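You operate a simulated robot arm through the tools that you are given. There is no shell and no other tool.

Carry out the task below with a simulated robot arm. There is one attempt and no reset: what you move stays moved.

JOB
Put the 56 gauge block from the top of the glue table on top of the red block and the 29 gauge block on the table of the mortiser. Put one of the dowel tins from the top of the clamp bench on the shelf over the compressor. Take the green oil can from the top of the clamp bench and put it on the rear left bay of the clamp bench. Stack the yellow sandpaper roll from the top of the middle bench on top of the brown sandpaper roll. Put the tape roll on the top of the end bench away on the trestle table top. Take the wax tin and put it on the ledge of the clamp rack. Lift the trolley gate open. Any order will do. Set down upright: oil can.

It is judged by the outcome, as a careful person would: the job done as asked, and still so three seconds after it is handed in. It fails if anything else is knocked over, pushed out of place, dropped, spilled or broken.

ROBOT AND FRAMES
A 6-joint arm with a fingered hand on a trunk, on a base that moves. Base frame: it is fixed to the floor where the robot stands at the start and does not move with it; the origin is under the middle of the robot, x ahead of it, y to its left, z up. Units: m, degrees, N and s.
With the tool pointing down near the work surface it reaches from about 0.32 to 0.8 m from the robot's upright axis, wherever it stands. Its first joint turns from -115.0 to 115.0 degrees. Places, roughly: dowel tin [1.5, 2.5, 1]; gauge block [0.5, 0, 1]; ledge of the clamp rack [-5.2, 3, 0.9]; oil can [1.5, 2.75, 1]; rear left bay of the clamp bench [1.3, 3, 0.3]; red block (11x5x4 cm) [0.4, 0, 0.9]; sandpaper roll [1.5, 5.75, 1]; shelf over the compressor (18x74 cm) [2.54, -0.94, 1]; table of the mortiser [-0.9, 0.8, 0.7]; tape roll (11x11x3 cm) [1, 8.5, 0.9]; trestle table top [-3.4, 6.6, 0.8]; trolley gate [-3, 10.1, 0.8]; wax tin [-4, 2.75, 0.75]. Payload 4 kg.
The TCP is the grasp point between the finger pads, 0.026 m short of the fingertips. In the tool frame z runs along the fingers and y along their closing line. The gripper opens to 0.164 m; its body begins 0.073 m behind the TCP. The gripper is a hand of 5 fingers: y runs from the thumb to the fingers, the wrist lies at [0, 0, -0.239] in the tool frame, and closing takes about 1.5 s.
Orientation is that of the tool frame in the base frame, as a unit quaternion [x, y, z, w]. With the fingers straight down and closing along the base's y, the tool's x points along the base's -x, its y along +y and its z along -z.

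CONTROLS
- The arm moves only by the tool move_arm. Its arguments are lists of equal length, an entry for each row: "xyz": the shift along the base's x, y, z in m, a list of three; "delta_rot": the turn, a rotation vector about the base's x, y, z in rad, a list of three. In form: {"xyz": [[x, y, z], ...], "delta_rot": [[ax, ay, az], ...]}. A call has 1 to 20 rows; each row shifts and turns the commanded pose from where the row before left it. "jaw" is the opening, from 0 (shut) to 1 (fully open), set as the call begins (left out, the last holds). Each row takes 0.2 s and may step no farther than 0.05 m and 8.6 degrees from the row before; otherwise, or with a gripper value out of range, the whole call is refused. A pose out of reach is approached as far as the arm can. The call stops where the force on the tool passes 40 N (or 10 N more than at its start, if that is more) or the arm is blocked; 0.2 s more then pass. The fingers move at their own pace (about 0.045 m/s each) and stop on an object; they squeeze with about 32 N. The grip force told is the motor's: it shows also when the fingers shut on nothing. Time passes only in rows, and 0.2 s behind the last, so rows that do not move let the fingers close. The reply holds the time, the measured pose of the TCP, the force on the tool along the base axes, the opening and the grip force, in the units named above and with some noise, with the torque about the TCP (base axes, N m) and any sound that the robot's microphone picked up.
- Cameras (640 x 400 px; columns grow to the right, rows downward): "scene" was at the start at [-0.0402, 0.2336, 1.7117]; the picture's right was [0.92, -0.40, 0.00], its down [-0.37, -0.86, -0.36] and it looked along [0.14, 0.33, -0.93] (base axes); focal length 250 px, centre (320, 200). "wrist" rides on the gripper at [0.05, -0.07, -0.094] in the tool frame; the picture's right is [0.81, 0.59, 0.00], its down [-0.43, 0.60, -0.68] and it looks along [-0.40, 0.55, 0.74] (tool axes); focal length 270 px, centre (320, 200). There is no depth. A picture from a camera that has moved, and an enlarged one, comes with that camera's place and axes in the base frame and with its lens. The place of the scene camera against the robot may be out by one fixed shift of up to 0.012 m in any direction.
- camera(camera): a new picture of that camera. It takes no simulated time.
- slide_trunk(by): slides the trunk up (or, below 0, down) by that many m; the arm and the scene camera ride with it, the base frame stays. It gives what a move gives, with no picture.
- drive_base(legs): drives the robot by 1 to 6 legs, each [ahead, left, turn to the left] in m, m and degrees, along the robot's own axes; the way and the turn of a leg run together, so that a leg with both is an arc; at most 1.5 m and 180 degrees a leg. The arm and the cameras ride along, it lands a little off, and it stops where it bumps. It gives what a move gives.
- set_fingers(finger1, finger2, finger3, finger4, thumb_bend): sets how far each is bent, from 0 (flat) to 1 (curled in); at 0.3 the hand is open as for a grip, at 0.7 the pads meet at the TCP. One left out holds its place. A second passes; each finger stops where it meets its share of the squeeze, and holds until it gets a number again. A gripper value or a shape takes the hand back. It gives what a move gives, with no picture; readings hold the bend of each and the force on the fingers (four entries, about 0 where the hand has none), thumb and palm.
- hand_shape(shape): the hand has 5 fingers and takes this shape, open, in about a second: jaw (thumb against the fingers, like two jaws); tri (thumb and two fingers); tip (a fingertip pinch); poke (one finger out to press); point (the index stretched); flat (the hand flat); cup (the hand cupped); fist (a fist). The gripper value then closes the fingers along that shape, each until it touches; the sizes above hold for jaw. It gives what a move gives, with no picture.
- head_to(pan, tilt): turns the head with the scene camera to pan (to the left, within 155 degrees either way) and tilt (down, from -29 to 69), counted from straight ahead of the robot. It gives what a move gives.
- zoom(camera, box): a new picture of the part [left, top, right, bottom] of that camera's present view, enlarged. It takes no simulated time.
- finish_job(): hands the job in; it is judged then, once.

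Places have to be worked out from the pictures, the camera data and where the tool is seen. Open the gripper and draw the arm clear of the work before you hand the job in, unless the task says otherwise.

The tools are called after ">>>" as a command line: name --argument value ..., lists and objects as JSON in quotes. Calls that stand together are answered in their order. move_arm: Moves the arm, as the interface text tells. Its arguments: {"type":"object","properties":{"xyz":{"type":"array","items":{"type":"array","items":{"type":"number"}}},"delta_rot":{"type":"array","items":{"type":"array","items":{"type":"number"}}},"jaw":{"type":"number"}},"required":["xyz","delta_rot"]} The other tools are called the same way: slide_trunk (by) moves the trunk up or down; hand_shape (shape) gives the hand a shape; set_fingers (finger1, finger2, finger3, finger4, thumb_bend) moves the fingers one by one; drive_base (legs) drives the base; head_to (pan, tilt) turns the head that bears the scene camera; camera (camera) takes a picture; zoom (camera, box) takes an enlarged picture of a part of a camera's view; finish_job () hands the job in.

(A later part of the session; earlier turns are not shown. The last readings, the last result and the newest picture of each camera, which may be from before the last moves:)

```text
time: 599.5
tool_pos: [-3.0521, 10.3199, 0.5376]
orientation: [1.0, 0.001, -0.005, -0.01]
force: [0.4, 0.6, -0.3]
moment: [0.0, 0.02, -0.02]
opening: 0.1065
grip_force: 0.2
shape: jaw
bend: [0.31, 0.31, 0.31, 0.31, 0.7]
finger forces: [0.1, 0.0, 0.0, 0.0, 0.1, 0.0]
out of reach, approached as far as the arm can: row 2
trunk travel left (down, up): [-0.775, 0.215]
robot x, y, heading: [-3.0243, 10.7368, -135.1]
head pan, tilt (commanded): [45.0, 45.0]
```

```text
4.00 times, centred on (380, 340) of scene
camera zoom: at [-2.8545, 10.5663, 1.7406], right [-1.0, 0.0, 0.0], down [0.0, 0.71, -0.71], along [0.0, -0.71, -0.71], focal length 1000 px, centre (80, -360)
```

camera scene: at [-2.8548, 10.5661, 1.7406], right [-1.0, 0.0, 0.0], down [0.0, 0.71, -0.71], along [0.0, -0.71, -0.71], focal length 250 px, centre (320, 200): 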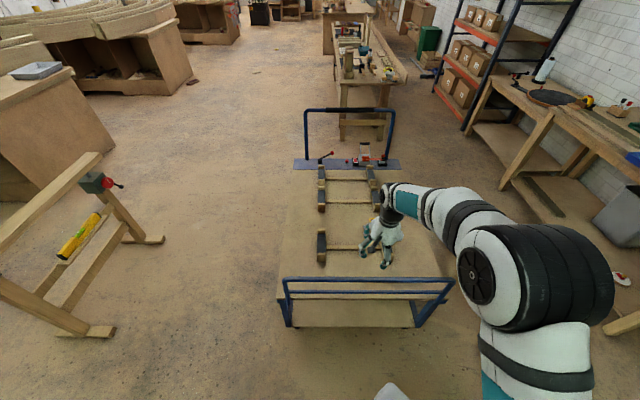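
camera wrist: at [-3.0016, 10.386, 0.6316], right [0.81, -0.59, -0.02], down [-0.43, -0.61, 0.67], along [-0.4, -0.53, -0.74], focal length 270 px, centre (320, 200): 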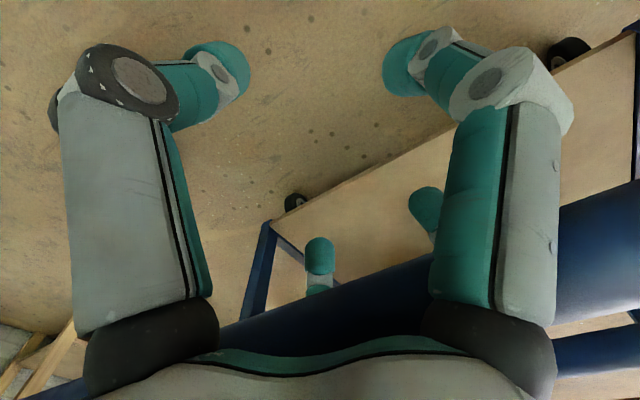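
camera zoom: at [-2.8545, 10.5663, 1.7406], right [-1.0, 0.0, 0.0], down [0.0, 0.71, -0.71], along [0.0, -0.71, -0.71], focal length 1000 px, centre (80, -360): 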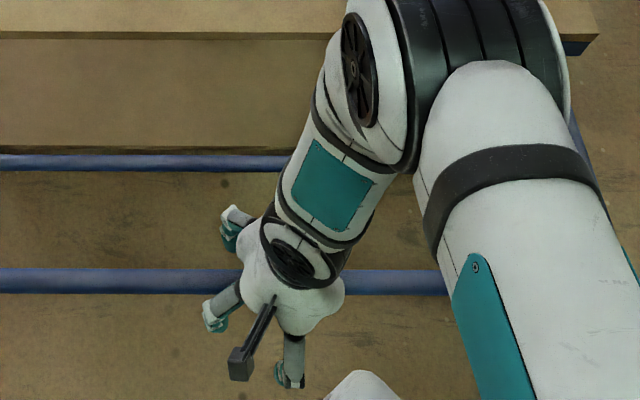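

All forces are zero. I lift the hand straight up out of the gate.

>>> move_arm --xyz '[[0, 0, 0.01], [0, 0, 0.02], [0, 0, 0.03], [0, 0, 0.03], [0, 0, 0.04], [0, 0, 0.04], [0, 0, 0.04], [0, 0, 0.04], [0, 0, 0.04], [0, 0, 0]]' --delta_rot '[[0, 0, 0], [0, 0, 0], [0, 0, 0], [0, 0, 0], [0, 0, 0], [0, 0, 0], [0, 0, 0], [0, 0, 0], [0, 0, 0], [0, 0, 0]]'

>>> zoom --camera "scene" --box '[260, 220, 480, 380]'

```text
time: 601.7
tool_pos: [-3.053, 10.3207, 0.8032]
orientation: [1.0, 0.0, -0.005, -0.011]
force: [0.3, 1.3, 0.1]
moment: [-0.04, 0.0, 0.0]
opening: 0.1062
grip_force: 0.0
shape: jaw
bend: [0.31, 0.31, 0.31, 0.31, 0.7]
finger forces: [0.0, 0.0, 0.0, 0.1, 0.0, 0.0]
out of reach, approached as far as the arm can: row 2, 6
trunk travel left (down, up): [-0.775, 0.215]
robot x, y, heading: [-3.026, 10.7397, -135.0]
head pan, tilt (commanded): [45.0, 45.0]
```

```text
2.50 times, centred on (370, 300) of scene
camera zoom: at [-2.8545, 10.5661, 1.7405], right [-1.0, 0.0, 0.0], down [0.0, 0.71, -0.71], along [0.0, -0.71, -0.71], focal length 625 px, centre (195, -50)
```

zoom: 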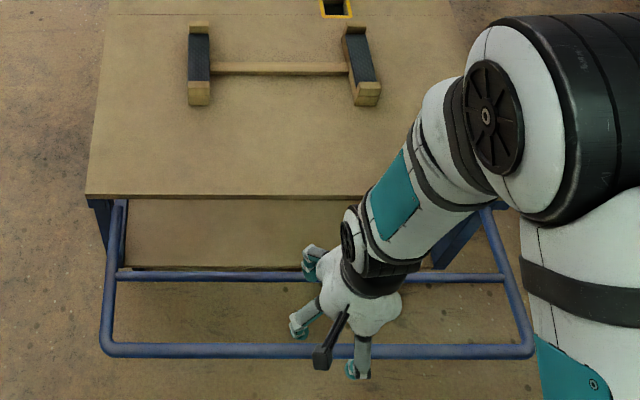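

The gate stays open. I raise the hand to the carry pose and check the gate once more from there.

>>> move_arm --xyz '[[0, -0.01, 0.045], [0, -0.01, 0.045], [0, -0.01, 0.045], [0, -0.01, 0.045], [0.01, -0.01, 0.045], [0.02, -0.01, 0.04], [0.02, -0.01, 0.04], [0.02, -0.01, 0.04], [0.02, -0.01, 0.04], [0.02, -0.01, 0.04], [0, 0, 0]]' --delta_rot '[[0, 0, 0], [0, 0, 0], [0, 0, 0], [0, 0, 0], [0, 0, 0.13], [0, 0, 0.13], [0, 0, 0.13], [0, 0, 0.13], [0, 0, 0.13], [0, 0, 0.13], [0, 0, 0]]'

>>> camera --camera "scene"

```text
time: 604.1
tool_pos: [-2.943, 10.2218, 1.2292]
orientation: [0.924, 0.381, -0.008, -0.008]
force: [0.1, 0.1, 0.3]
moment: [0.02, -0.01, -0.01]
opening: 0.1062
grip_force: 0.0
shape: jaw
bend: [0.31, 0.31, 0.31, 0.31, 0.7]
finger forces: [0.0, 0.1, 0.0, 0.0, 0.0, 0.1]
trunk travel left (down, up): [-0.775, 0.215]
robot x, y, heading: [-3.0247, 10.7384, -134.7]
head pan, tilt (commanded): [45.0, 45.0]
```

```text
taken
camera scene: at [-2.8548, 10.5666, 1.7406], right [-1.0, 0.0, 0.0], down [0.0, 0.71, -0.71], along [0.0, -0.71, -0.71], focal length 250 px, centre (320, 200)
```

scene: 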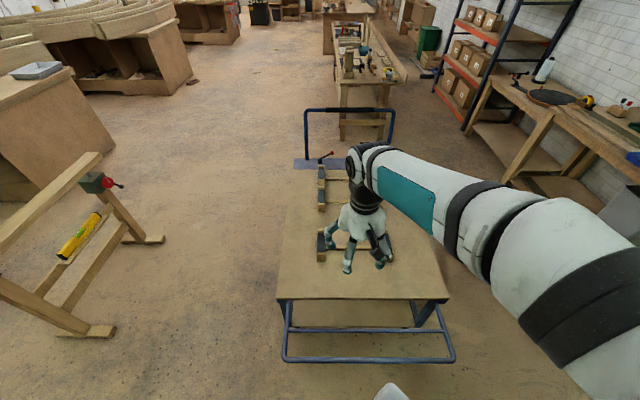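

The gate hangs open at its stop. Now the wax tin: I drive back around the trolley and south along x ≈ -2.1…-2.35.

>>> drive_base --legs '[[-0.668, 0.675, 0], [0.853, 0.844, 0], [0.853, 0.844, 0], [0, 0, 44.7], [1.45, -0.25, 0]]'

>>> head_to --pan -15 --tilt 20

>>> camera --camera "scene"

```text
time: 629.3
tool_pos: [-1.9373, 6.5831, 1.2289]
orientation: [0.716, 0.698, -0.01, -0.005]
force: [0.7, -1.4, -0.3]
moment: [0.0, -0.04, 0.0]
opening: 0.1064
grip_force: 0.1
shape: jaw
bend: [0.31, 0.31, 0.31, 0.31, 0.7]
finger forces: [0.0, 0.1, 0.0, 0.0, 0.0, 0.0]
trunk travel left (down, up): [-0.775, 0.215]
robot x, y, heading: [-2.3564, 6.8989, -90.9]
head pan, tilt (commanded): [45.0, 45.0]
```

```text
time: 630.6
tool_pos: [-1.9359, 6.5836, 1.2289]
orientation: [0.716, 0.698, -0.01, -0.004]
force: [0.0, -0.3, -0.4]
moment: [0.04, -0.03, -0.01]
opening: 0.1064
grip_force: 0.0
shape: jaw
bend: [0.31, 0.31, 0.31, 0.31, 0.7]
finger forces: [0.0, 0.0, 0.1, 0.1, 0.0, 0.0]
trunk travel left (down, up): [-0.775, 0.215]
robot x, y, heading: [-2.3576, 6.8982, -91.1]
head pan, tilt (commanded): [-15.0, 20.0]
```

```text
taken
camera scene: at [-2.1964, 6.8643, 1.7792], right [-0.96, 0.27, 0.0], down [0.09, 0.33, -0.94], along [-0.26, -0.9, -0.34], focal length 250 px, centre (320, 200)
```

scene: 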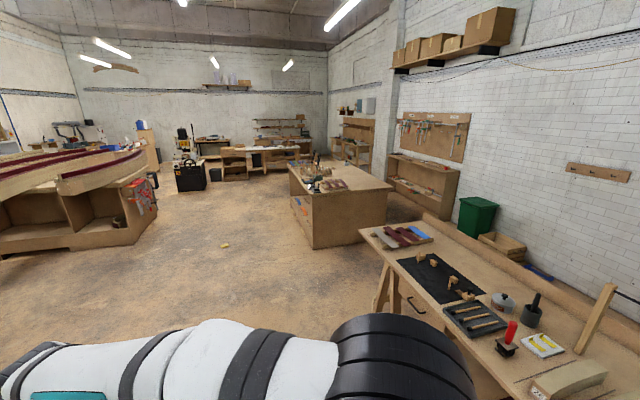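

The way south is clear; the tool bench and the clamp rack are visible. I continue to y ≈ 1.7.

>>> drive_base --legs '[[1.45, 0.02, 0.9], [1.45, 0, 0], [1.45, 0, 0], [0.85, 0, 0]]'

>>> head_to --pan -80 --tilt 25

>>> camera --camera "scene"

>>> head_to --pan -115 --tilt 30

>>> camera --camera "scene"

```text
time: 655.6
tool_pos: [-1.9212, 1.3808, 1.2285]
orientation: [0.707, 0.707, -0.011, -0.004]
force: [-0.7, -0.3, -0.3]
moment: [0.01, 0.02, -0.01]
opening: 0.1065
grip_force: 0.0
shape: jaw
bend: [0.31, 0.31, 0.31, 0.31, 0.7]
finger forces: [0.1, 0.1, 0.1, 0.0, 0.0, 0.1]
trunk travel left (down, up): [-0.775, 0.215]
robot x, y, heading: [-2.3492, 1.6857, -89.3]
head pan, tilt (commanded): [-15.0, 20.0]
```

```text
time: 657.0
tool_pos: [-1.9214, 1.3816, 1.2288]
orientation: [0.706, 0.708, -0.011, -0.005]
force: [-0.8, 0.0, 0.0]
moment: [0.02, -0.01, -0.01]
opening: 0.1066
grip_force: 0.0
shape: jaw
bend: [0.31, 0.31, 0.31, 0.31, 0.7]
finger forces: [0.0, 0.1, 0.1, 0.0, 0.0, 0.1]
trunk travel left (down, up): [-0.775, 0.215]
robot x, y, heading: [-2.3457, 1.6878, -89.3]
head pan, tilt (commanded): [-80.0, 25.0]
```

```text
taken
camera scene: at [-2.2554, 1.7279, 1.7712], right [-0.18, 0.98, 0.0], down [0.42, 0.08, -0.91], along [-0.89, -0.17, -0.42], focal length 250 px, centre (320, 200)
```

scene: 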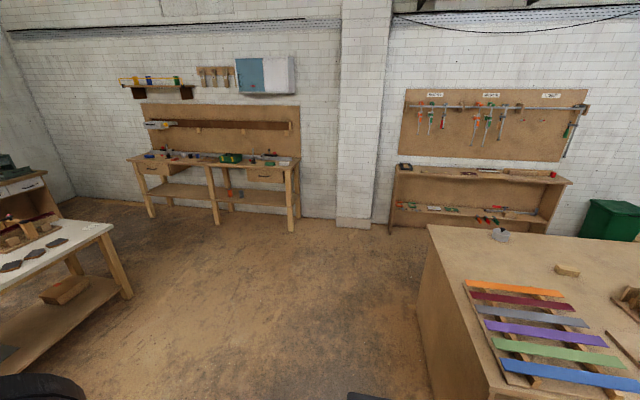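

```text
time: 658.0
tool_pos: [-1.9203, 1.3816, 1.229]
orientation: [0.707, 0.707, -0.01, -0.004]
force: [0.4, -0.3, 0.8]
moment: [-0.01, -0.03, 0.02]
opening: 0.1065
grip_force: 0.1
shape: jaw
bend: [0.31, 0.31, 0.31, 0.31, 0.7]
finger forces: [0.1, 0.0, 0.1, 0.0, 0.0, 0.0]
trunk travel left (down, up): [-0.775, 0.215]
robot x, y, heading: [-2.3476, 1.6854, -89.6]
head pan, tilt (commanded): [-115.0, 30.0]
```

```text
taken
camera scene: at [-2.2471, 1.7822, 1.7632], right [0.41, 0.91, 0.0], down [0.46, -0.21, -0.87], along [-0.79, 0.36, -0.5], focal length 250 px, centre (320, 200)
```

scene: 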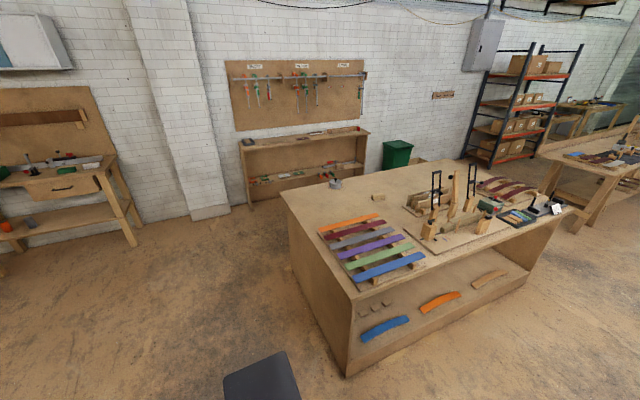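

Clear view: the wax tin stands at about (-4.05, 2.77) on the bench's west edge; the rack ledge front is at x ≈ -5.07, z ≈ 0.9. I turn north, strafe west along y ≈ 1.7, then go into the corridor to about (-4.62, 2.35).

>>> drive_base --legs '[[0, 0, 90], [0, 0, 89.5], [0, 1.15, 0], [0, 1.12, 0]]'

>>> head_to --pan 0 --tilt 35

>>> camera --camera "scene"

```text
time: 676.8
tool_pos: [-5.0384, 1.9946, 1.2279]
orientation: [-0.704, 0.71, -0.004, 0.01]
force: [-1.0, -0.5, 0.5]
moment: [0.0, -0.03, -0.04]
opening: 0.1063
grip_force: 0.0
shape: jaw
bend: [0.31, 0.31, 0.31, 0.31, 0.7]
finger forces: [0.0, 0.0, 0.0, 0.0, 0.0, 0.0]
trunk travel left (down, up): [-0.775, 0.215]
robot x, y, heading: [-4.611, 1.6865, 89.9]
head pan, tilt (commanded): [-115.0, 30.0]
```

```text
time: 678.7
tool_pos: [-5.0387, 1.996, 1.2296]
orientation: [-0.704, 0.71, -0.004, 0.01]
force: [1.0, 0.1, 0.6]
moment: [0.0, -0.03, 0.03]
opening: 0.1065
grip_force: 0.0
shape: jaw
bend: [0.31, 0.31, 0.31, 0.31, 0.7]
finger forces: [0.0, 0.0, 0.0, 0.0, 0.1, 0.0]
trunk travel left (down, up): [-0.775, 0.215]
robot x, y, heading: [-4.6165, 1.6827, 90.1]
head pan, tilt (commanded): [0.0, 35.0]
```

```text
taken
camera scene: at [-4.8008, 1.7104, 1.7554], right [1.0, 0.0, 0.0], down [0.0, -0.57, -0.82], along [0.0, 0.82, -0.57], focal length 250 px, centre (320, 200)
```

scene: 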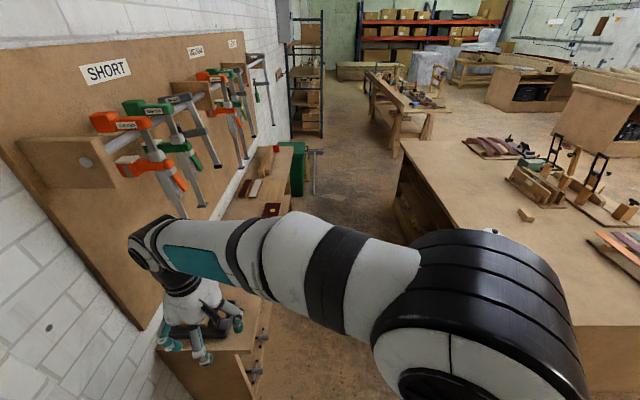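

Clamps hang on the wall close to where the hand would pass, so I first swing the hand to the front of the robot.

>>> move_arm --xyz '[[0.045, 0.015, 0], [0.045, 0.015, 0], [0.045, 0.015, 0], [0.045, 0.015, 0], [0.045, 0.015, 0], [0.045, 0.015, 0], [0.045, 0.015, 0], [0.045, 0.015, 0], [0.045, 0.015, 0], [0.045, 0.015, 0], [0.045, 0.015, 0], [0.045, 0.015, 0], [0, 0, 0]]' --delta_rot '[[0, 0, 0], [0, 0, 0], [0, 0, 0], [0, 0, 0], [0, 0, 0], [0, 0, 0], [0, 0, 0], [0, 0, 0], [0, 0, 0], [0, 0, 0], [0, 0, 0], [0, 0, 0], [0, 0, 0]]'

>>> head_to --pan 10 --tilt 40

>>> camera --camera "scene"

```text
time: 681.5
tool_pos: [-4.4961, 2.1747, 1.2294]
orientation: [-0.704, 0.71, -0.004, 0.011]
force: [-0.2, -0.6, 0.0]
moment: [-0.01, 0.01, 0.02]
opening: 0.1063
grip_force: 0.1
shape: jaw
bend: [0.31, 0.31, 0.31, 0.31, 0.7]
finger forces: [0.1, 0.0, 0.1, 0.0, 0.0, 0.0]
trunk travel left (down, up): [-0.775, 0.215]
robot x, y, heading: [-4.6127, 1.685, 90.1]
head pan, tilt (commanded): [0.0, 35.0]
```

```text
time: 682.2
tool_pos: [-4.4959, 2.1754, 1.2281]
orientation: [-0.704, 0.71, -0.005, 0.01]
force: [-0.2, -0.1, 0.4]
moment: [0.01, 0.01, 0.02]
opening: 0.1065
grip_force: 0.0
shape: jaw
bend: [0.31, 0.31, 0.31, 0.31, 0.7]
finger forces: [0.0, 0.0, 0.0, 0.0, 0.0, 0.1]
trunk travel left (down, up): [-0.775, 0.215]
robot x, y, heading: [-4.6179, 1.6837, 90.1]
head pan, tilt (commanded): [10.0, 40.0]
```

```text
taken
camera scene: at [-4.8155, 1.7061, 1.7479], right [0.98, 0.17, 0.0], down [0.11, -0.63, -0.77], along [-0.13, 0.75, -0.64], focal length 250 px, centre (320, 200)
```

scene: 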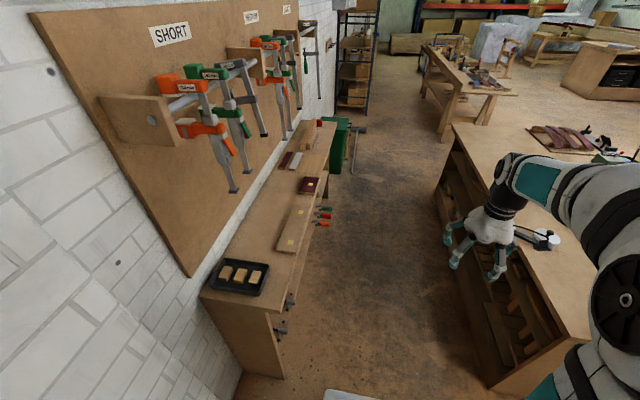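

Excellent view of the ledge (x -5.32…-5.06, z ≈ 0.9) and the clamps above it. I zoom on the ledge to find a free spot.

>>> zoom --camera "scene" --box '[190, 90, 370, 330]'

>>> zoom --camera "scene" --box '[250, 90, 370, 230]'

```text
1.67 times, centred on (280, 210) of scene
camera zoom: at [-4.8155, 1.7061, 1.7479], right [0.98, 0.17, 0.0], down [0.11, -0.63, -0.77], along [-0.13, 0.75, -0.64], focal length 416 px, centre (387, 183)
```

zoom: 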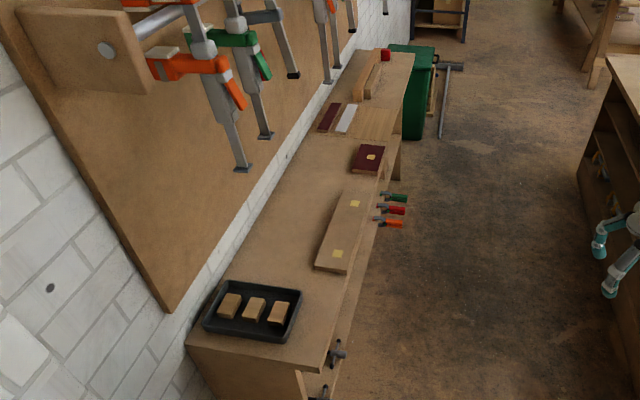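

```text
2.86 times, centred on (310, 160) of scene
camera zoom: at [-4.8155, 1.7061, 1.7479], right [0.98, 0.17, 0.0], down [0.11, -0.63, -0.77], along [-0.13, 0.75, -0.64], focal length 714 px, centre (349, 314)
```

zoom: 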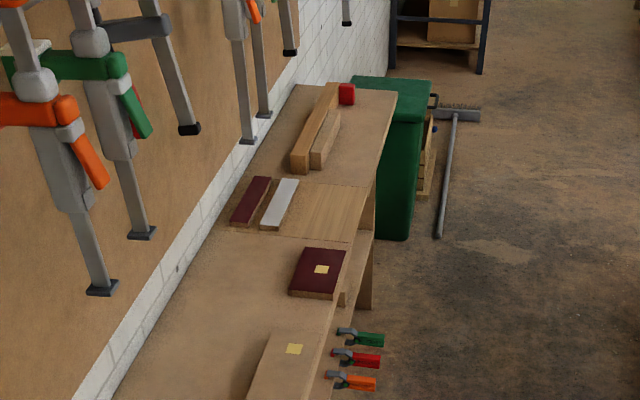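

I choose the free zone behind the sample board around (-5.21, 2.65), where no clamp hangs above. Now I zoom on the wax tin to learn its size.

>>> zoom --camera "scene" --box '[480, 190, 620, 290]'

>>> drive_base --legs '[[0.62, 0, 0]]'

>>> head_to --pan -50 --tilt 50

>>> camera --camera "scene"

```text
4.00 times, centred on (550, 240) of scene
camera zoom: at [-4.8155, 1.7061, 1.7479], right [0.98, 0.17, 0.0], down [0.11, -0.63, -0.77], along [-0.13, 0.75, -0.64], focal length 1000 px, centre (-600, 40)
```

zoom: 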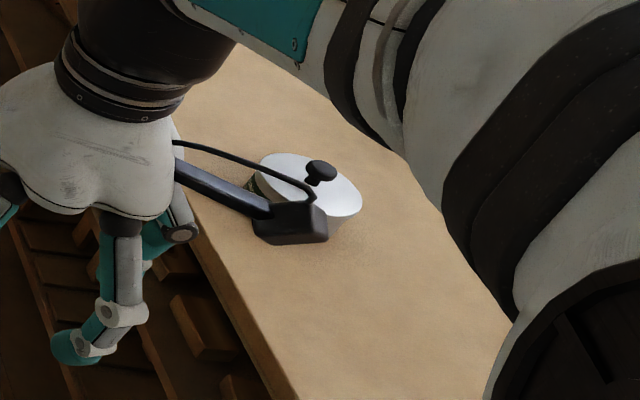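

```text
time: 685.7
tool_pos: [-4.4993, 2.7966, 1.2279]
orientation: [-0.706, 0.708, -0.005, 0.011]
force: [-0.4, 0.2, 0.3]
moment: [0.01, 0.0, -0.03]
opening: 0.1066
grip_force: 0.1
shape: jaw
bend: [0.31, 0.31, 0.31, 0.31, 0.7]
finger forces: [0.0, 0.0, 0.1, 0.0, 0.0, 0.0]
trunk travel left (down, up): [-0.775, 0.215]
robot x, y, heading: [-4.6153, 2.3075, 89.9]
head pan, tilt (commanded): [10.0, 40.0]
```

```text
time: 687.0
tool_pos: [-4.4987, 2.7955, 1.2289]
orientation: [-0.706, 0.708, -0.005, 0.01]
force: [0.6, -0.3, 0.2]
moment: [0.03, 0.01, -0.01]
opening: 0.1065
grip_force: 0.1
shape: jaw
bend: [0.31, 0.31, 0.31, 0.31, 0.7]
finger forces: [0.0, 0.0, 0.0, 0.1, 0.0, 0.0]
trunk travel left (down, up): [-0.775, 0.215]
robot x, y, heading: [-4.6165, 2.3079, 90.4]
head pan, tilt (commanded): [-50.0, 50.0]
```

```text
taken
camera scene: at [-4.743, 2.2928, 1.7337], right [0.65, -0.76, 0.0], down [-0.58, -0.5, -0.64], along [0.49, 0.42, -0.77], focal length 250 px, centre (320, 200)
```

scene: 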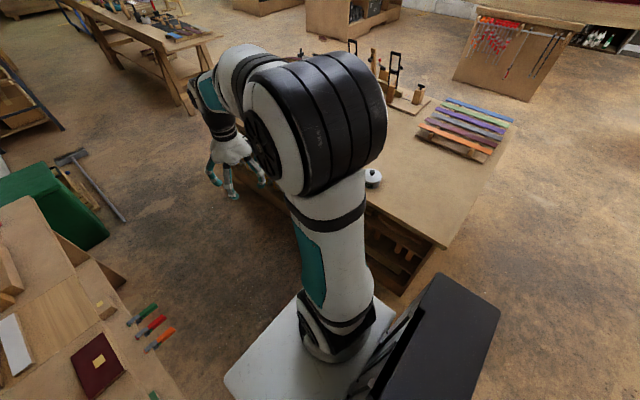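

The tin (lid with a black knob) is at about (-3.893, 2.675), lid z ≈ 0.85. I move the robot closer to the bench and turn to face east (-15°) so the tin is at its left-front.

>>> drive_base --legs '[[0.05, -0.2, 0], [0, 0, -105]]'

>>> head_to --pan 35 --tilt 50

>>> camera --camera "scene"

```text
time: 693.0
tool_pos: [-3.9669, 2.1278, 1.228]
orientation: [0.124, 0.992, -0.011, 0.004]
force: [-0.2, 0.1, 0.0]
moment: [0.0, 0.01, 0.01]
opening: 0.1064
grip_force: 0.0
shape: jaw
bend: [0.31, 0.31, 0.31, 0.31, 0.7]
finger forces: [0.0, 0.0, 0.0, 0.1, 0.1, 0.1]
trunk travel left (down, up): [-0.775, 0.215]
robot x, y, heading: [-4.4135, 2.3624, -13.6]
head pan, tilt (commanded): [-50.0, 50.0]
```

```text
time: 694.6
tool_pos: [-3.9672, 2.1278, 1.2285]
orientation: [0.124, 0.992, -0.012, 0.003]
force: [-0.7, 0.5, 0.8]
moment: [0.01, 0.02, 0.01]
opening: 0.1066
grip_force: 0.0
shape: jaw
bend: [0.31, 0.31, 0.31, 0.31, 0.7]
finger forces: [0.1, 0.1, 0.0, 0.0, 0.0, 0.0]
trunk travel left (down, up): [-0.775, 0.215]
robot x, y, heading: [-4.4146, 2.3573, -14.0]
head pan, tilt (commanded): [35.0, 50.0]
```

```text
taken
camera scene: at [-4.3591, 2.5771, 1.7337], right [0.36, -0.93, 0.0], down [-0.71, -0.28, -0.64], along [0.6, 0.23, -0.77], focal length 250 px, centre (320, 200)
```

scene: 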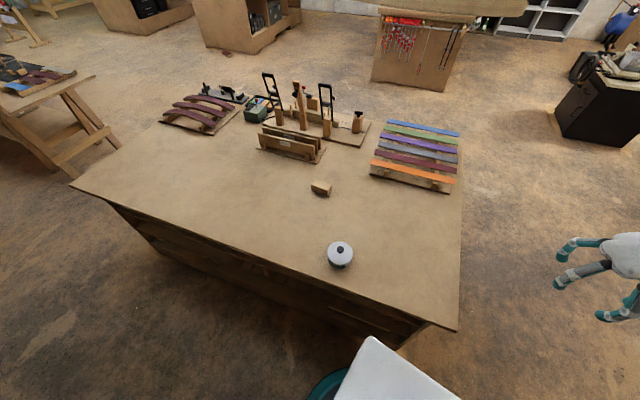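

The tin is plainly visible. I zoom to see its shape and the knob.

>>> zoom --camera "scene" --box '[290, 215, 390, 290]'

```text
5.33 times, centred on (340, 252) of scene
camera zoom: at [-4.3591, 2.5771, 1.7337], right [0.36, -0.93, 0.0], down [-0.71, -0.28, -0.64], along [0.6, 0.23, -0.77], focal length 1333 px, centre (213, -80)
```

zoom: 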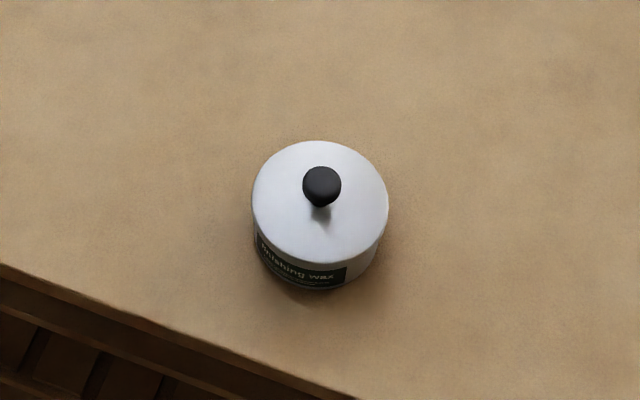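

The wax tin is ∅≈10 cm, about 5 cm tall with a knob. I move the hand above it (open fully) and straighten the small residual tilt.

>>> move_arm --xyz '[[0.0063, 0.0453, -0.012], [0.0063, 0.0453, -0.012], [0.0063, 0.0453, -0.012], [0.0063, 0.0453, -0.012], [0.0063, 0.0453, -0.012], [0.0063, 0.0453, -0.012], [0.0063, 0.0453, -0.012], [0.0063, 0.0453, -0.012], [0.0063, 0.0453, -0.012], [0.0063, 0.0453, -0.012], [0.0063, 0.0453, -0.012], [0.0063, 0.0453, -0.012], [0, 0, 0]]' --delta_rot '[[0.0246, 0.003, 0], [0, 0, 0], [0, 0, 0], [0, 0, 0], [0, 0, 0], [0, 0, 0], [0, 0, 0], [0, 0, 0], [0, 0, 0], [0, 0, 0], [0, 0, 0], [0, 0, 0], [0, 0, 0]]' --jaw 1

>>> camera --camera "wrist"

>>> camera --camera "scene"

```text
time: 697.4
tool_pos: [-3.8907, 2.6705, 1.0849]
orientation: [0.124, 0.992, 0.001, 0.001]
force: [0.5, -0.7, 0.3]
moment: [0.05, -0.01, 0.01]
opening: 0.1637
grip_force: 0.1
shape: jaw
bend: [0.3, 0.3, 0.3, 0.3, 0.3]
finger forces: [0.0, 0.1, 0.1, 0.1, 0.0, 0.0]
trunk travel left (down, up): [-0.775, 0.215]
robot x, y, heading: [-4.4131, 2.3563, -14.0]
head pan, tilt (commanded): [35.0, 50.0]
```

```text
taken
camera wrist: at [-3.9571, 2.6162, 1.1789], right [-0.64, 0.77, 0.0], down [0.57, 0.47, 0.68], along [0.52, 0.44, -0.73], focal length 270 px, centre (320, 200)
```

wrist: 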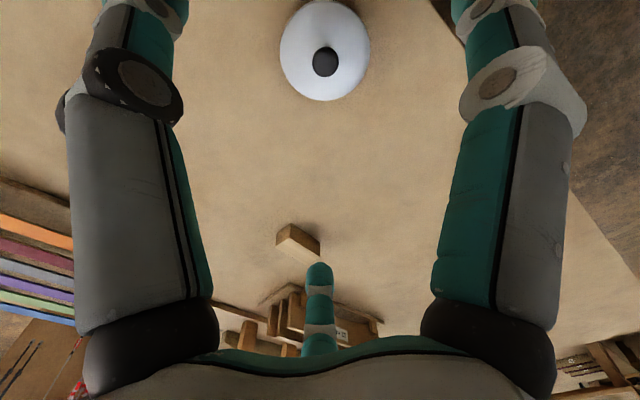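

```text
taken
camera scene: at [-4.3594, 2.5764, 1.7338], right [0.36, -0.93, 0.0], down [-0.71, -0.28, -0.64], along [0.6, 0.23, -0.77], focal length 250 px, centre (320, 200)
```

scene: 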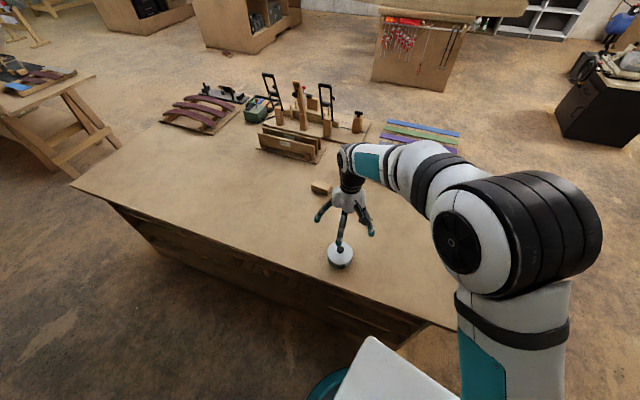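

I descend 8 cm to triangulate the lid.

>>> move_arm --xyz '[[-0.003, 0.002, -0.04], [-0.003, 0.002, -0.04], [0, 0, 0]]' --delta_rot '[[0, 0, 0], [0, 0, 0], [0, 0, 0]]'

>>> camera --camera "wrist"

```text
time: 698.2
tool_pos: [-3.8968, 2.6764, 1.0044]
orientation: [0.123, 0.992, 0.002, 0.001]
force: [0.7, 0.1, -0.3]
moment: [0.0, 0.03, 0.01]
opening: 0.1641
grip_force: 0.1
shape: jaw
bend: [0.3, 0.3, 0.3, 0.3, 0.3]
finger forces: [0.1, 0.0, 0.1, 0.1, 0.1, 0.0]
trunk travel left (down, up): [-0.775, 0.215]
robot x, y, heading: [-4.4148, 2.3571, -13.7]
head pan, tilt (commanded): [35.0, 50.0]
```

```text
taken
camera wrist: at [-3.9634, 2.6202, 1.099], right [-0.64, 0.77, 0.0], down [0.57, 0.47, 0.68], along [0.52, 0.44, -0.73], focal length 270 px, centre (320, 200)
```

wrist: 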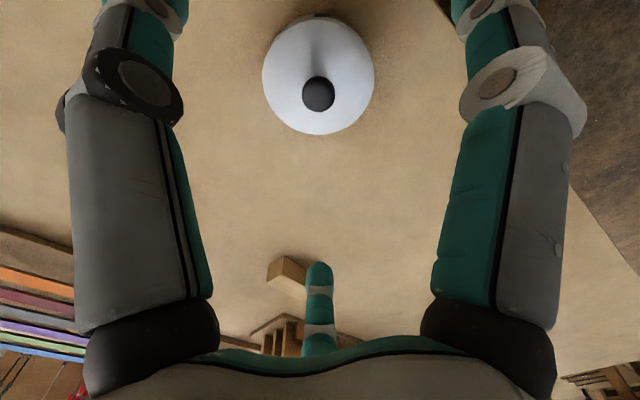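

Lid at z ≈ 0.83, centre (-3.896, 2.677). I descend to z ≈ 0.85 and check.

>>> move_arm --xyz '[[0, 0, -0.04], [0, 0, -0.04], [0, 0, -0.04], [0, 0, -0.034], [0, 0, 0]]' --delta_rot '[[0, 0, 0], [0, 0, 0], [0, 0, 0], [0, 0, 0], [0, 0, 0]]'

>>> camera --camera "wrist"

>>> zoom --camera "scene" --box '[270, 170, 430, 290]'

```text
time: 699.4
tool_pos: [-3.8963, 2.6769, 0.8512]
orientation: [0.123, 0.992, 0.002, 0.0]
force: [0.5, 0.9, 0.9]
moment: [0.01, -0.01, 0.0]
opening: 0.1638
grip_force: 0.2
shape: jaw
bend: [0.3, 0.3, 0.3, 0.3, 0.3]
finger forces: [0.0, 0.1, 0.0, 0.0, 0.1, 0.0]
trunk travel left (down, up): [-0.775, 0.215]
robot x, y, heading: [-4.4167, 2.3582, -13.6]
head pan, tilt (commanded): [35.0, 50.0]
```

```text
taken
camera wrist: at [-3.9639, 2.6197, 0.9451], right [-0.64, 0.77, 0.0], down [0.57, 0.47, 0.68], along [0.52, 0.44, -0.73], focal length 270 px, centre (320, 200)
```

wrist: 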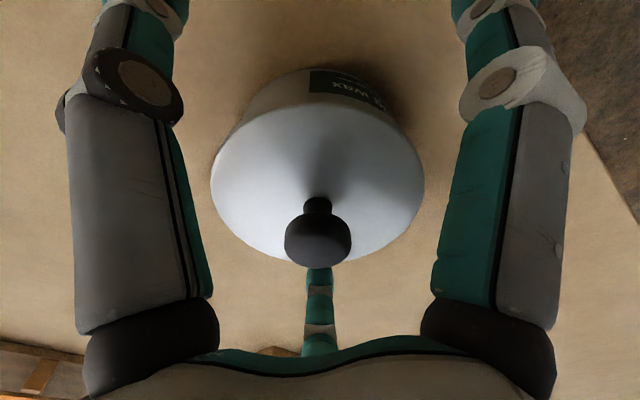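

```text
3.33 times, centred on (350, 230) of scene
camera zoom: at [-4.3593, 2.5772, 1.7337], right [0.36, -0.93, 0.0], down [-0.71, -0.28, -0.64], along [0.6, 0.23, -0.77], focal length 833 px, centre (220, 100)
```

zoom: 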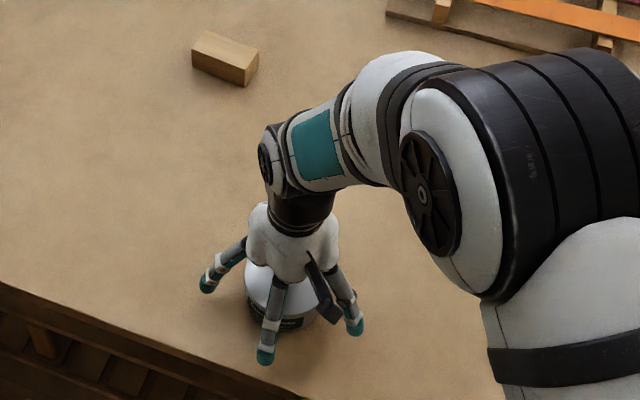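

The knob rises to about z 0.888, so the palm needs TCP ≥ 0.82. I descend to 0.835 and check forces.

>>> move_arm --xyz '[[0, 0, -0.008], [0, 0, -0.008], [0, 0, 0]]' --delta_rot '[[0, 0, 0], [0, 0, 0], [0, 0, 0]]'

>>> zoom --camera "scene" --box '[300, 205, 400, 280]'

```text
time: 700.2
tool_pos: [-3.8957, 2.6769, 0.8352]
orientation: [0.124, 0.992, 0.002, 0.0]
force: [0.6, -0.6, -0.5]
moment: [-0.01, 0.01, 0.02]
opening: 0.1639
grip_force: 0.1
shape: jaw
bend: [0.3, 0.3, 0.3, 0.3, 0.3]
finger forces: [0.0, 0.0, 0.0, 0.1, 0.1, 0.1]
trunk travel left (down, up): [-0.775, 0.215]
robot x, y, heading: [-4.4109, 2.3602, -13.5]
head pan, tilt (commanded): [35.0, 50.0]
```

```text
5.33 times, centred on (350, 242) of scene
camera zoom: at [-4.359, 2.5773, 1.7337], right [0.36, -0.93, 0.0], down [-0.71, -0.28, -0.64], along [0.6, 0.23, -0.77], focal length 1333 px, centre (160, -27)
```

zoom: 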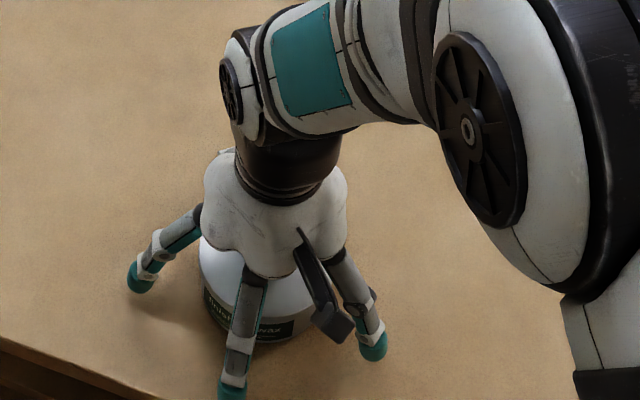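

No contact yet; 6 mm lower, then I close.

>>> move_arm --xyz '[[0, 0, -0.004], [0, 0, -0.003], [0, 0, 0]]' --delta_rot '[[0, 0, 0], [0, 0, 0], [0, 0, 0]]'

>>> move_arm --xyz '[[0, 0, 0], [0, 0, 0], [0, 0, 0], [0, 0, 0], [0, 0, 0], [0, 0, 0], [0, 0, 0]]' --delta_rot '[[0, 0, 0], [0, 0, 0], [0, 0, 0], [0, 0, 0], [0, 0, 0], [0, 0, 0], [0, 0, 0]]' --jaw 0

>>> camera --camera "wrist"

```text
time: 701.0
tool_pos: [-3.8963, 2.676, 0.8267]
orientation: [0.124, 0.992, 0.001, 0.0]
force: [1.3, -0.1, -0.2]
moment: [0.03, 0.0, -0.03]
opening: 0.164
grip_force: 0.1
shape: jaw
bend: [0.3, 0.3, 0.3, 0.3, 0.3]
finger forces: [0.1, 0.1, 0.0, 0.0, 0.1, 0.0]
trunk travel left (down, up): [-0.775, 0.215]
robot x, y, heading: [-4.4116, 2.3581, -13.7]
head pan, tilt (commanded): [35.0, 50.0]
```

```text
time: 702.6
tool_pos: [-3.8976, 2.6766, 0.828]
orientation: [0.124, 0.992, 0.001, -0.001]
force: [0.8, -0.3, -0.6]
moment: [0.0, -0.1, -0.01]
opening: 0.0794
grip_force: 31.7
shape: jaw
bend: [0.39, 0.38, 0.35, 0.36, 0.7]
finger forces: [28.8, 28.8, 28.7, 30.2, 29.3, 0.0]
trunk travel left (down, up): [-0.775, 0.215]
robot x, y, heading: [-4.4169, 2.3597, -13.8]
head pan, tilt (commanded): [35.0, 50.0]
```

```text
taken
camera wrist: at [-3.9637, 2.6202, 0.9218], right [-0.64, 0.77, 0.0], down [0.57, 0.47, 0.68], along [0.52, 0.44, -0.73], focal length 270 px, centre (320, 200)
```

wrist: 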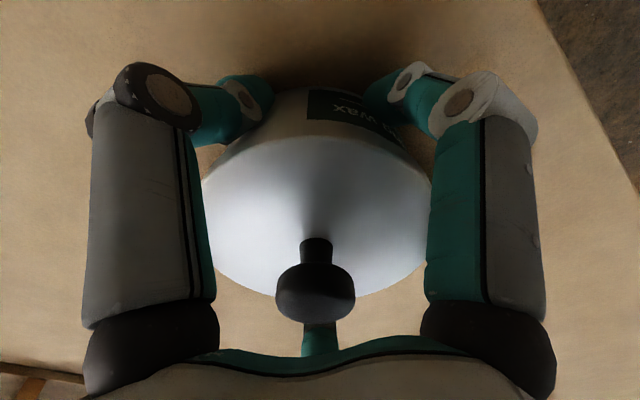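

Gripped around the body below the lid. I lift a few centimetres and check.

>>> move_arm --xyz '[[0, 0, 0.01], [0, 0, 0.02], [0, 0, 0.03], [0, 0, 0]]' --delta_rot '[[0, 0, 0], [0, 0, 0], [0, 0, 0], [0, 0, 0]]'

>>> camera --camera "wrist"

>>> zoom --camera "scene" --box '[300, 190, 400, 280]'

```text
time: 703.6
tool_pos: [-3.8971, 2.6751, 0.8862]
orientation: [0.124, 0.992, 0.001, -0.001]
force: [0.3, 0.0, -4.2]
moment: [0.01, 0.02, 0.01]
opening: 0.0793
grip_force: 32.3
shape: jaw
bend: [0.39, 0.38, 0.35, 0.36, 0.7]
finger forces: [28.9, 28.8, 28.8, 29.3, 29.5, 0.0]
trunk travel left (down, up): [-0.775, 0.215]
robot x, y, heading: [-4.4146, 2.3588, -13.8]
head pan, tilt (commanded): [35.0, 50.0]
```

```text
taken
camera wrist: at [-3.9635, 2.6201, 0.982], right [-0.64, 0.77, 0.0], down [0.57, 0.47, 0.68], along [0.52, 0.43, -0.74], focal length 270 px, centre (320, 200)
```

wrist: 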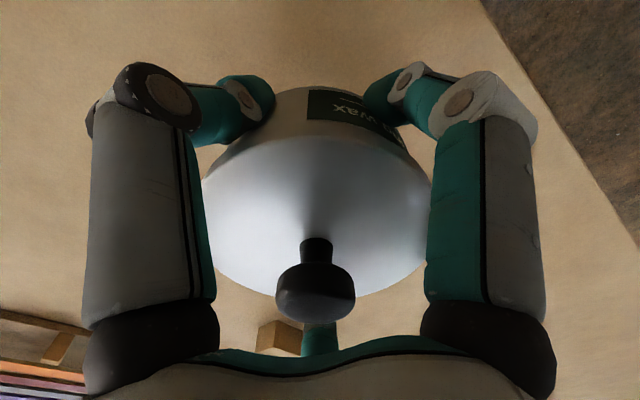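

```text
4.44 times, centred on (350, 235) of scene
camera zoom: at [-4.3582, 2.5779, 1.7335], right [0.36, -0.93, 0.0], down [-0.71, -0.28, -0.64], along [0.6, 0.23, -0.77], focal length 1110 px, centre (187, 44)
```

zoom: 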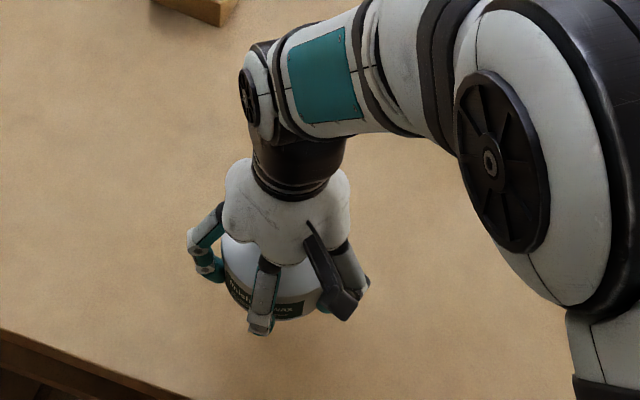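

The tin is held level. I raise and retract it close to the robot, then turn left to face north-west.

>>> move_arm --xyz '[[0, 0, 0.045], [0, 0, 0.045], [0, 0, 0.045], [-0.027, -0.021, 0.02], [-0.027, -0.021, 0.02], [-0.027, -0.021, 0.02], [-0.027, -0.021, 0.02], [-0.027, -0.021, 0.02], [-0.027, -0.021, 0.02], [0, 0, 0]]' --delta_rot '[[0, 0, 0], [0, 0, 0], [0, 0, 0], [0, 0, 0], [0, 0, 0], [0, 0, 0], [0, 0, 0], [0, 0, 0], [0, 0, 0], [0, 0, 0]]'

>>> drive_base --legs '[[0, 0, 75], [0, 0, 74]]'

>>> head_to --pan 10 --tilt 40

>>> camera --camera "scene"

```text
time: 705.8
tool_pos: [-4.0596, 2.5521, 1.1425]
orientation: [0.124, 0.992, 0.001, 0.0]
force: [0.2, -0.6, -3.7]
moment: [-0.01, 0.02, 0.03]
opening: 0.079
grip_force: 31.5
shape: jaw
bend: [0.4, 0.38, 0.35, 0.36, 0.7]
finger forces: [29.1, 28.8, 29.1, 29.4, 29.6, 0.0]
trunk travel left (down, up): [-0.775, 0.215]
robot x, y, heading: [-4.41, 2.3592, -13.7]
head pan, tilt (commanded): [35.0, 50.0]
```

```text
time: 712.6
tool_pos: [-4.8172, 2.38, 1.1412]
orientation: [0.921, -0.389, 0.0, 0.001]
force: [-0.2, -0.2, -4.4]
moment: [0.07, -0.02, 0.02]
opening: 0.0786
grip_force: 31.8
shape: jaw
bend: [0.4, 0.38, 0.35, 0.36, 0.7]
finger forces: [28.6, 28.8, 28.7, 29.6, 28.9, 0.0]
trunk travel left (down, up): [-0.775, 0.215]
robot x, y, heading: [-4.4179, 2.3585, 134.5]
head pan, tilt (commanded): [35.0, 50.0]
```

```text
time: 713.5
tool_pos: [-4.8159, 2.3807, 1.141]
orientation: [0.921, -0.39, 0.001, 0.001]
force: [-0.4, 0.3, -4.1]
moment: [-0.02, -0.02, 0.0]
opening: 0.0787
grip_force: 31.9
shape: jaw
bend: [0.4, 0.38, 0.35, 0.36, 0.7]
finger forces: [28.4, 28.8, 28.7, 29.6, 29.0, 0.0]
trunk travel left (down, up): [-0.775, 0.215]
robot x, y, heading: [-4.4179, 2.3553, 134.6]
head pan, tilt (commanded): [10.0, 40.0]
```

```text
taken
camera scene: at [-4.5767, 2.2311, 1.7478], right [0.58, 0.82, 0.0], down [0.52, -0.37, -0.77], along [-0.62, 0.44, -0.64], focal length 250 px, centre (320, 200)
```

scene: 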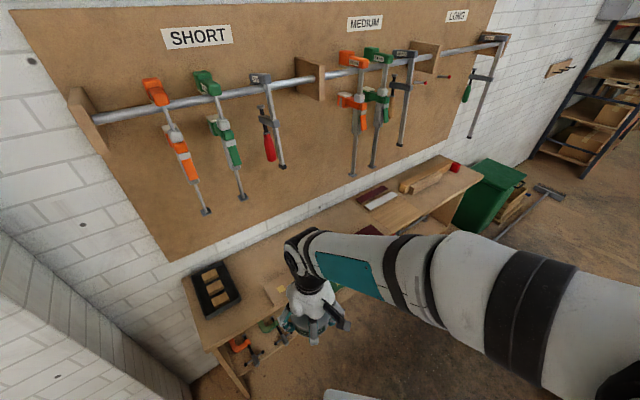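

Now I see the clamps' spacing: the gap between the SHORT and MEDIUM groups is y ≈ 2.57–2.84, so y ≈ 2.70 is best. I bring the hand straight ahead of the robot at y ≈ 2.68 and lower a bit.

>>> move_arm --xyz '[[0.0125, 0.038, -0.01], [0.0125, 0.038, -0.01], [0.0125, 0.038, -0.01], [0.0125, 0.038, -0.01], [0.0125, 0.038, -0.01], [0.0125, 0.038, -0.01], [0.0125, 0.038, -0.01], [0.0125, 0.038, -0.01], [0, 0, 0]]' --delta_rot '[[0, 0, 0.09], [0, 0, 0.09], [0, 0, 0.09], [0, 0, 0.09], [0, 0, 0.09], [0, 0, 0.09], [0, 0, 0.09], [0, 0, 0.09], [0, 0, 0.08]]'

>>> camera --camera "scene"

>>> zoom --camera "scene" --box '[180, 130, 460, 330]'

```text
time: 715.5
tool_pos: [-4.7168, 2.6844, 1.0614]
orientation: [1.0, 0.0, -0.001, 0.001]
force: [0.3, 0.6, -5.9]
moment: [0.02, -0.02, 0.02]
opening: 0.0786
grip_force: 32.4
shape: jaw
bend: [0.4, 0.38, 0.35, 0.36, 0.7]
finger forces: [28.5, 29.0, 29.0, 29.8, 29.5, 0.0]
trunk travel left (down, up): [-0.775, 0.215]
robot x, y, heading: [-4.4134, 2.3565, 134.6]
head pan, tilt (commanded): [10.0, 40.0]
```

```text
taken
camera scene: at [-4.5765, 2.2306, 1.7478], right [0.58, 0.81, 0.0], down [0.52, -0.37, -0.77], along [-0.62, 0.44, -0.64], focal length 250 px, centre (320, 200)
```

scene: 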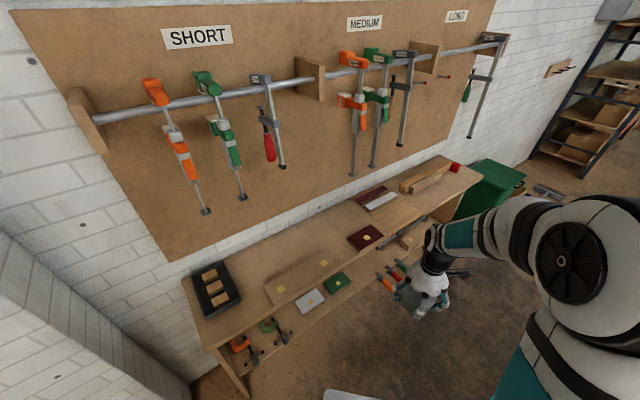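

```text
2.00 times, centred on (320, 230) of scene
camera zoom: at [-4.5765, 2.2306, 1.7478], right [0.58, 0.81, 0.0], down [0.52, -0.37, -0.77], along [-0.62, 0.44, -0.64], focal length 500 px, centre (320, 140)
```

zoom: 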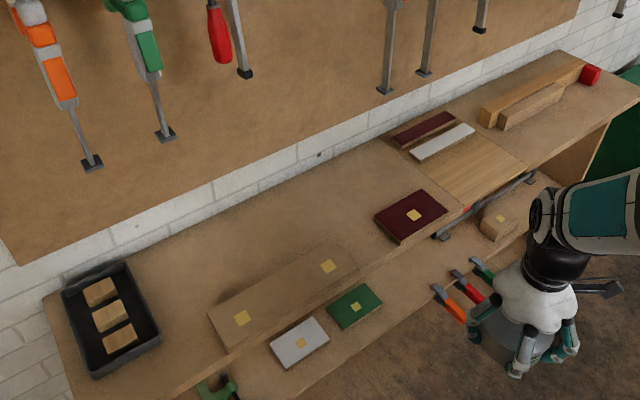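

The free zone behind the sample board is x ≈ -5.29…-5.13; I target (-5.21, 2.70) on the ledge (z ≈ 0.865). I move the robot 0.2 m west, the tin staying in front of the ledge.

>>> drive_base --legs '[[0.148, 0.15, 0]]'

>>> camera --camera "scene"

>>> camera --camera "wrist"

```text
time: 717.1
tool_pos: [-4.9262, 2.6864, 1.0602]
orientation: [1.0, -0.001, 0.001, 0.001]
force: [-0.9, -0.1, -5.2]
moment: [-0.02, -0.04, 0.0]
opening: 0.0784
grip_force: 31.9
shape: jaw
bend: [0.4, 0.38, 0.35, 0.36, 0.7]
finger forces: [28.5, 29.0, 29.1, 29.7, 29.6, 0.0]
trunk travel left (down, up): [-0.775, 0.215]
robot x, y, heading: [-4.6207, 2.3591, 134.6]
head pan, tilt (commanded): [10.0, 40.0]
```

```text
taken
camera scene: at [-4.7864, 2.2327, 1.7477], right [0.58, 0.81, 0.0], down [0.52, -0.37, -0.77], along [-0.62, 0.44, -0.64], focal length 250 px, centre (320, 200)
```

scene: 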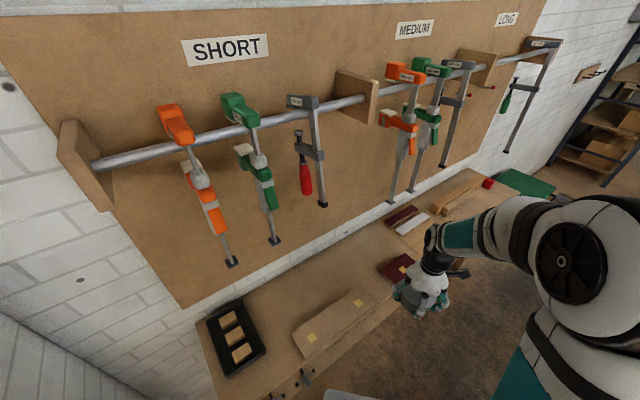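

```text
taken
camera wrist: at [-4.8753, 2.7555, 1.155], right [0.81, -0.59, 0.0], down [-0.43, -0.59, 0.68], along [-0.4, -0.55, -0.73], focal length 270 px, centre (320, 200)
```

wrist: 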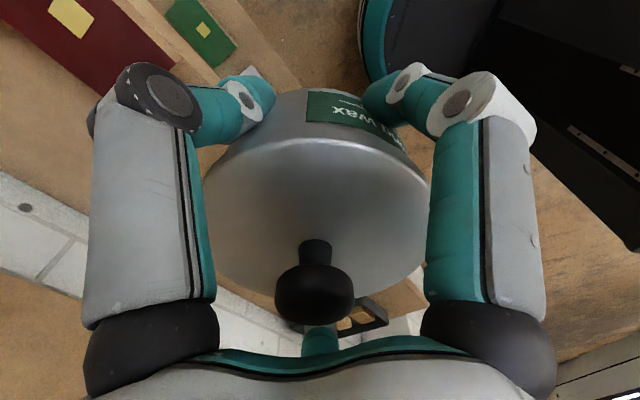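

The hand's corridor between the clamps (y 2.53–2.82) is clear at y = 2.70. I move the tin over the ledge.

>>> move_arm --xyz '[[-0.04, 0.002, -0.005], [-0.04, 0.002, -0.005], [-0.04, 0.002, -0.005], [-0.04, 0.002, -0.005], [0, 0, 0]]' --delta_rot '[[0, 0, 0], [0, 0, 0], [0, 0, 0], [0, 0, 0], [0, 0, 0]]'

>>> camera --camera "scene"

>>> camera --camera "wrist"

```text
time: 718.3
tool_pos: [-5.0843, 2.6942, 1.0402]
orientation: [1.0, -0.001, 0.0, 0.002]
force: [0.4, 0.2, -4.7]
moment: [0.01, -0.03, 0.01]
opening: 0.0785
grip_force: 32.1
shape: jaw
bend: [0.4, 0.38, 0.35, 0.36, 0.7]
finger forces: [28.7, 28.9, 29.2, 29.8, 29.2, 0.0]
trunk travel left (down, up): [-0.775, 0.215]
robot x, y, heading: [-4.6216, 2.3591, 134.5]
head pan, tilt (commanded): [10.0, 40.0]
```

```text
taken
camera scene: at [-4.7842, 2.2325, 1.7479], right [0.58, 0.81, 0.0], down [0.52, -0.37, -0.77], along [-0.62, 0.44, -0.64], focal length 250 px, centre (320, 200)
```

scene: 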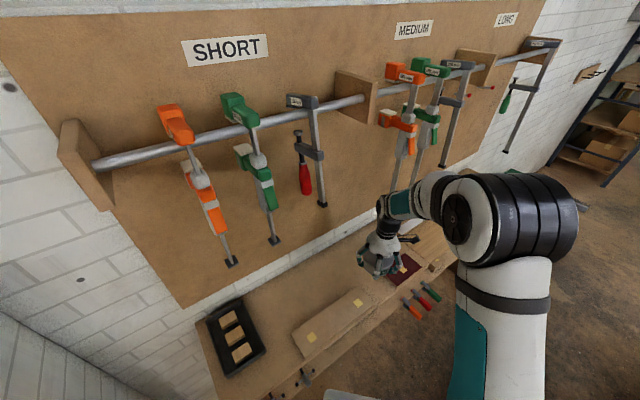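

```text
taken
camera wrist: at [-5.0343, 2.7631, 1.1355], right [0.81, -0.59, 0.0], down [-0.43, -0.59, 0.68], along [-0.4, -0.55, -0.73], focal length 270 px, centre (320, 200)
```

wrist: 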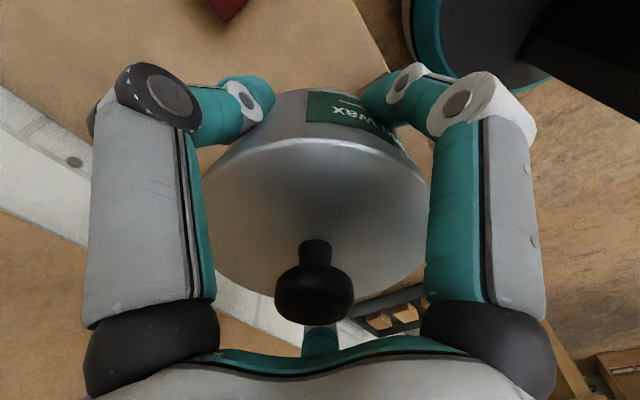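

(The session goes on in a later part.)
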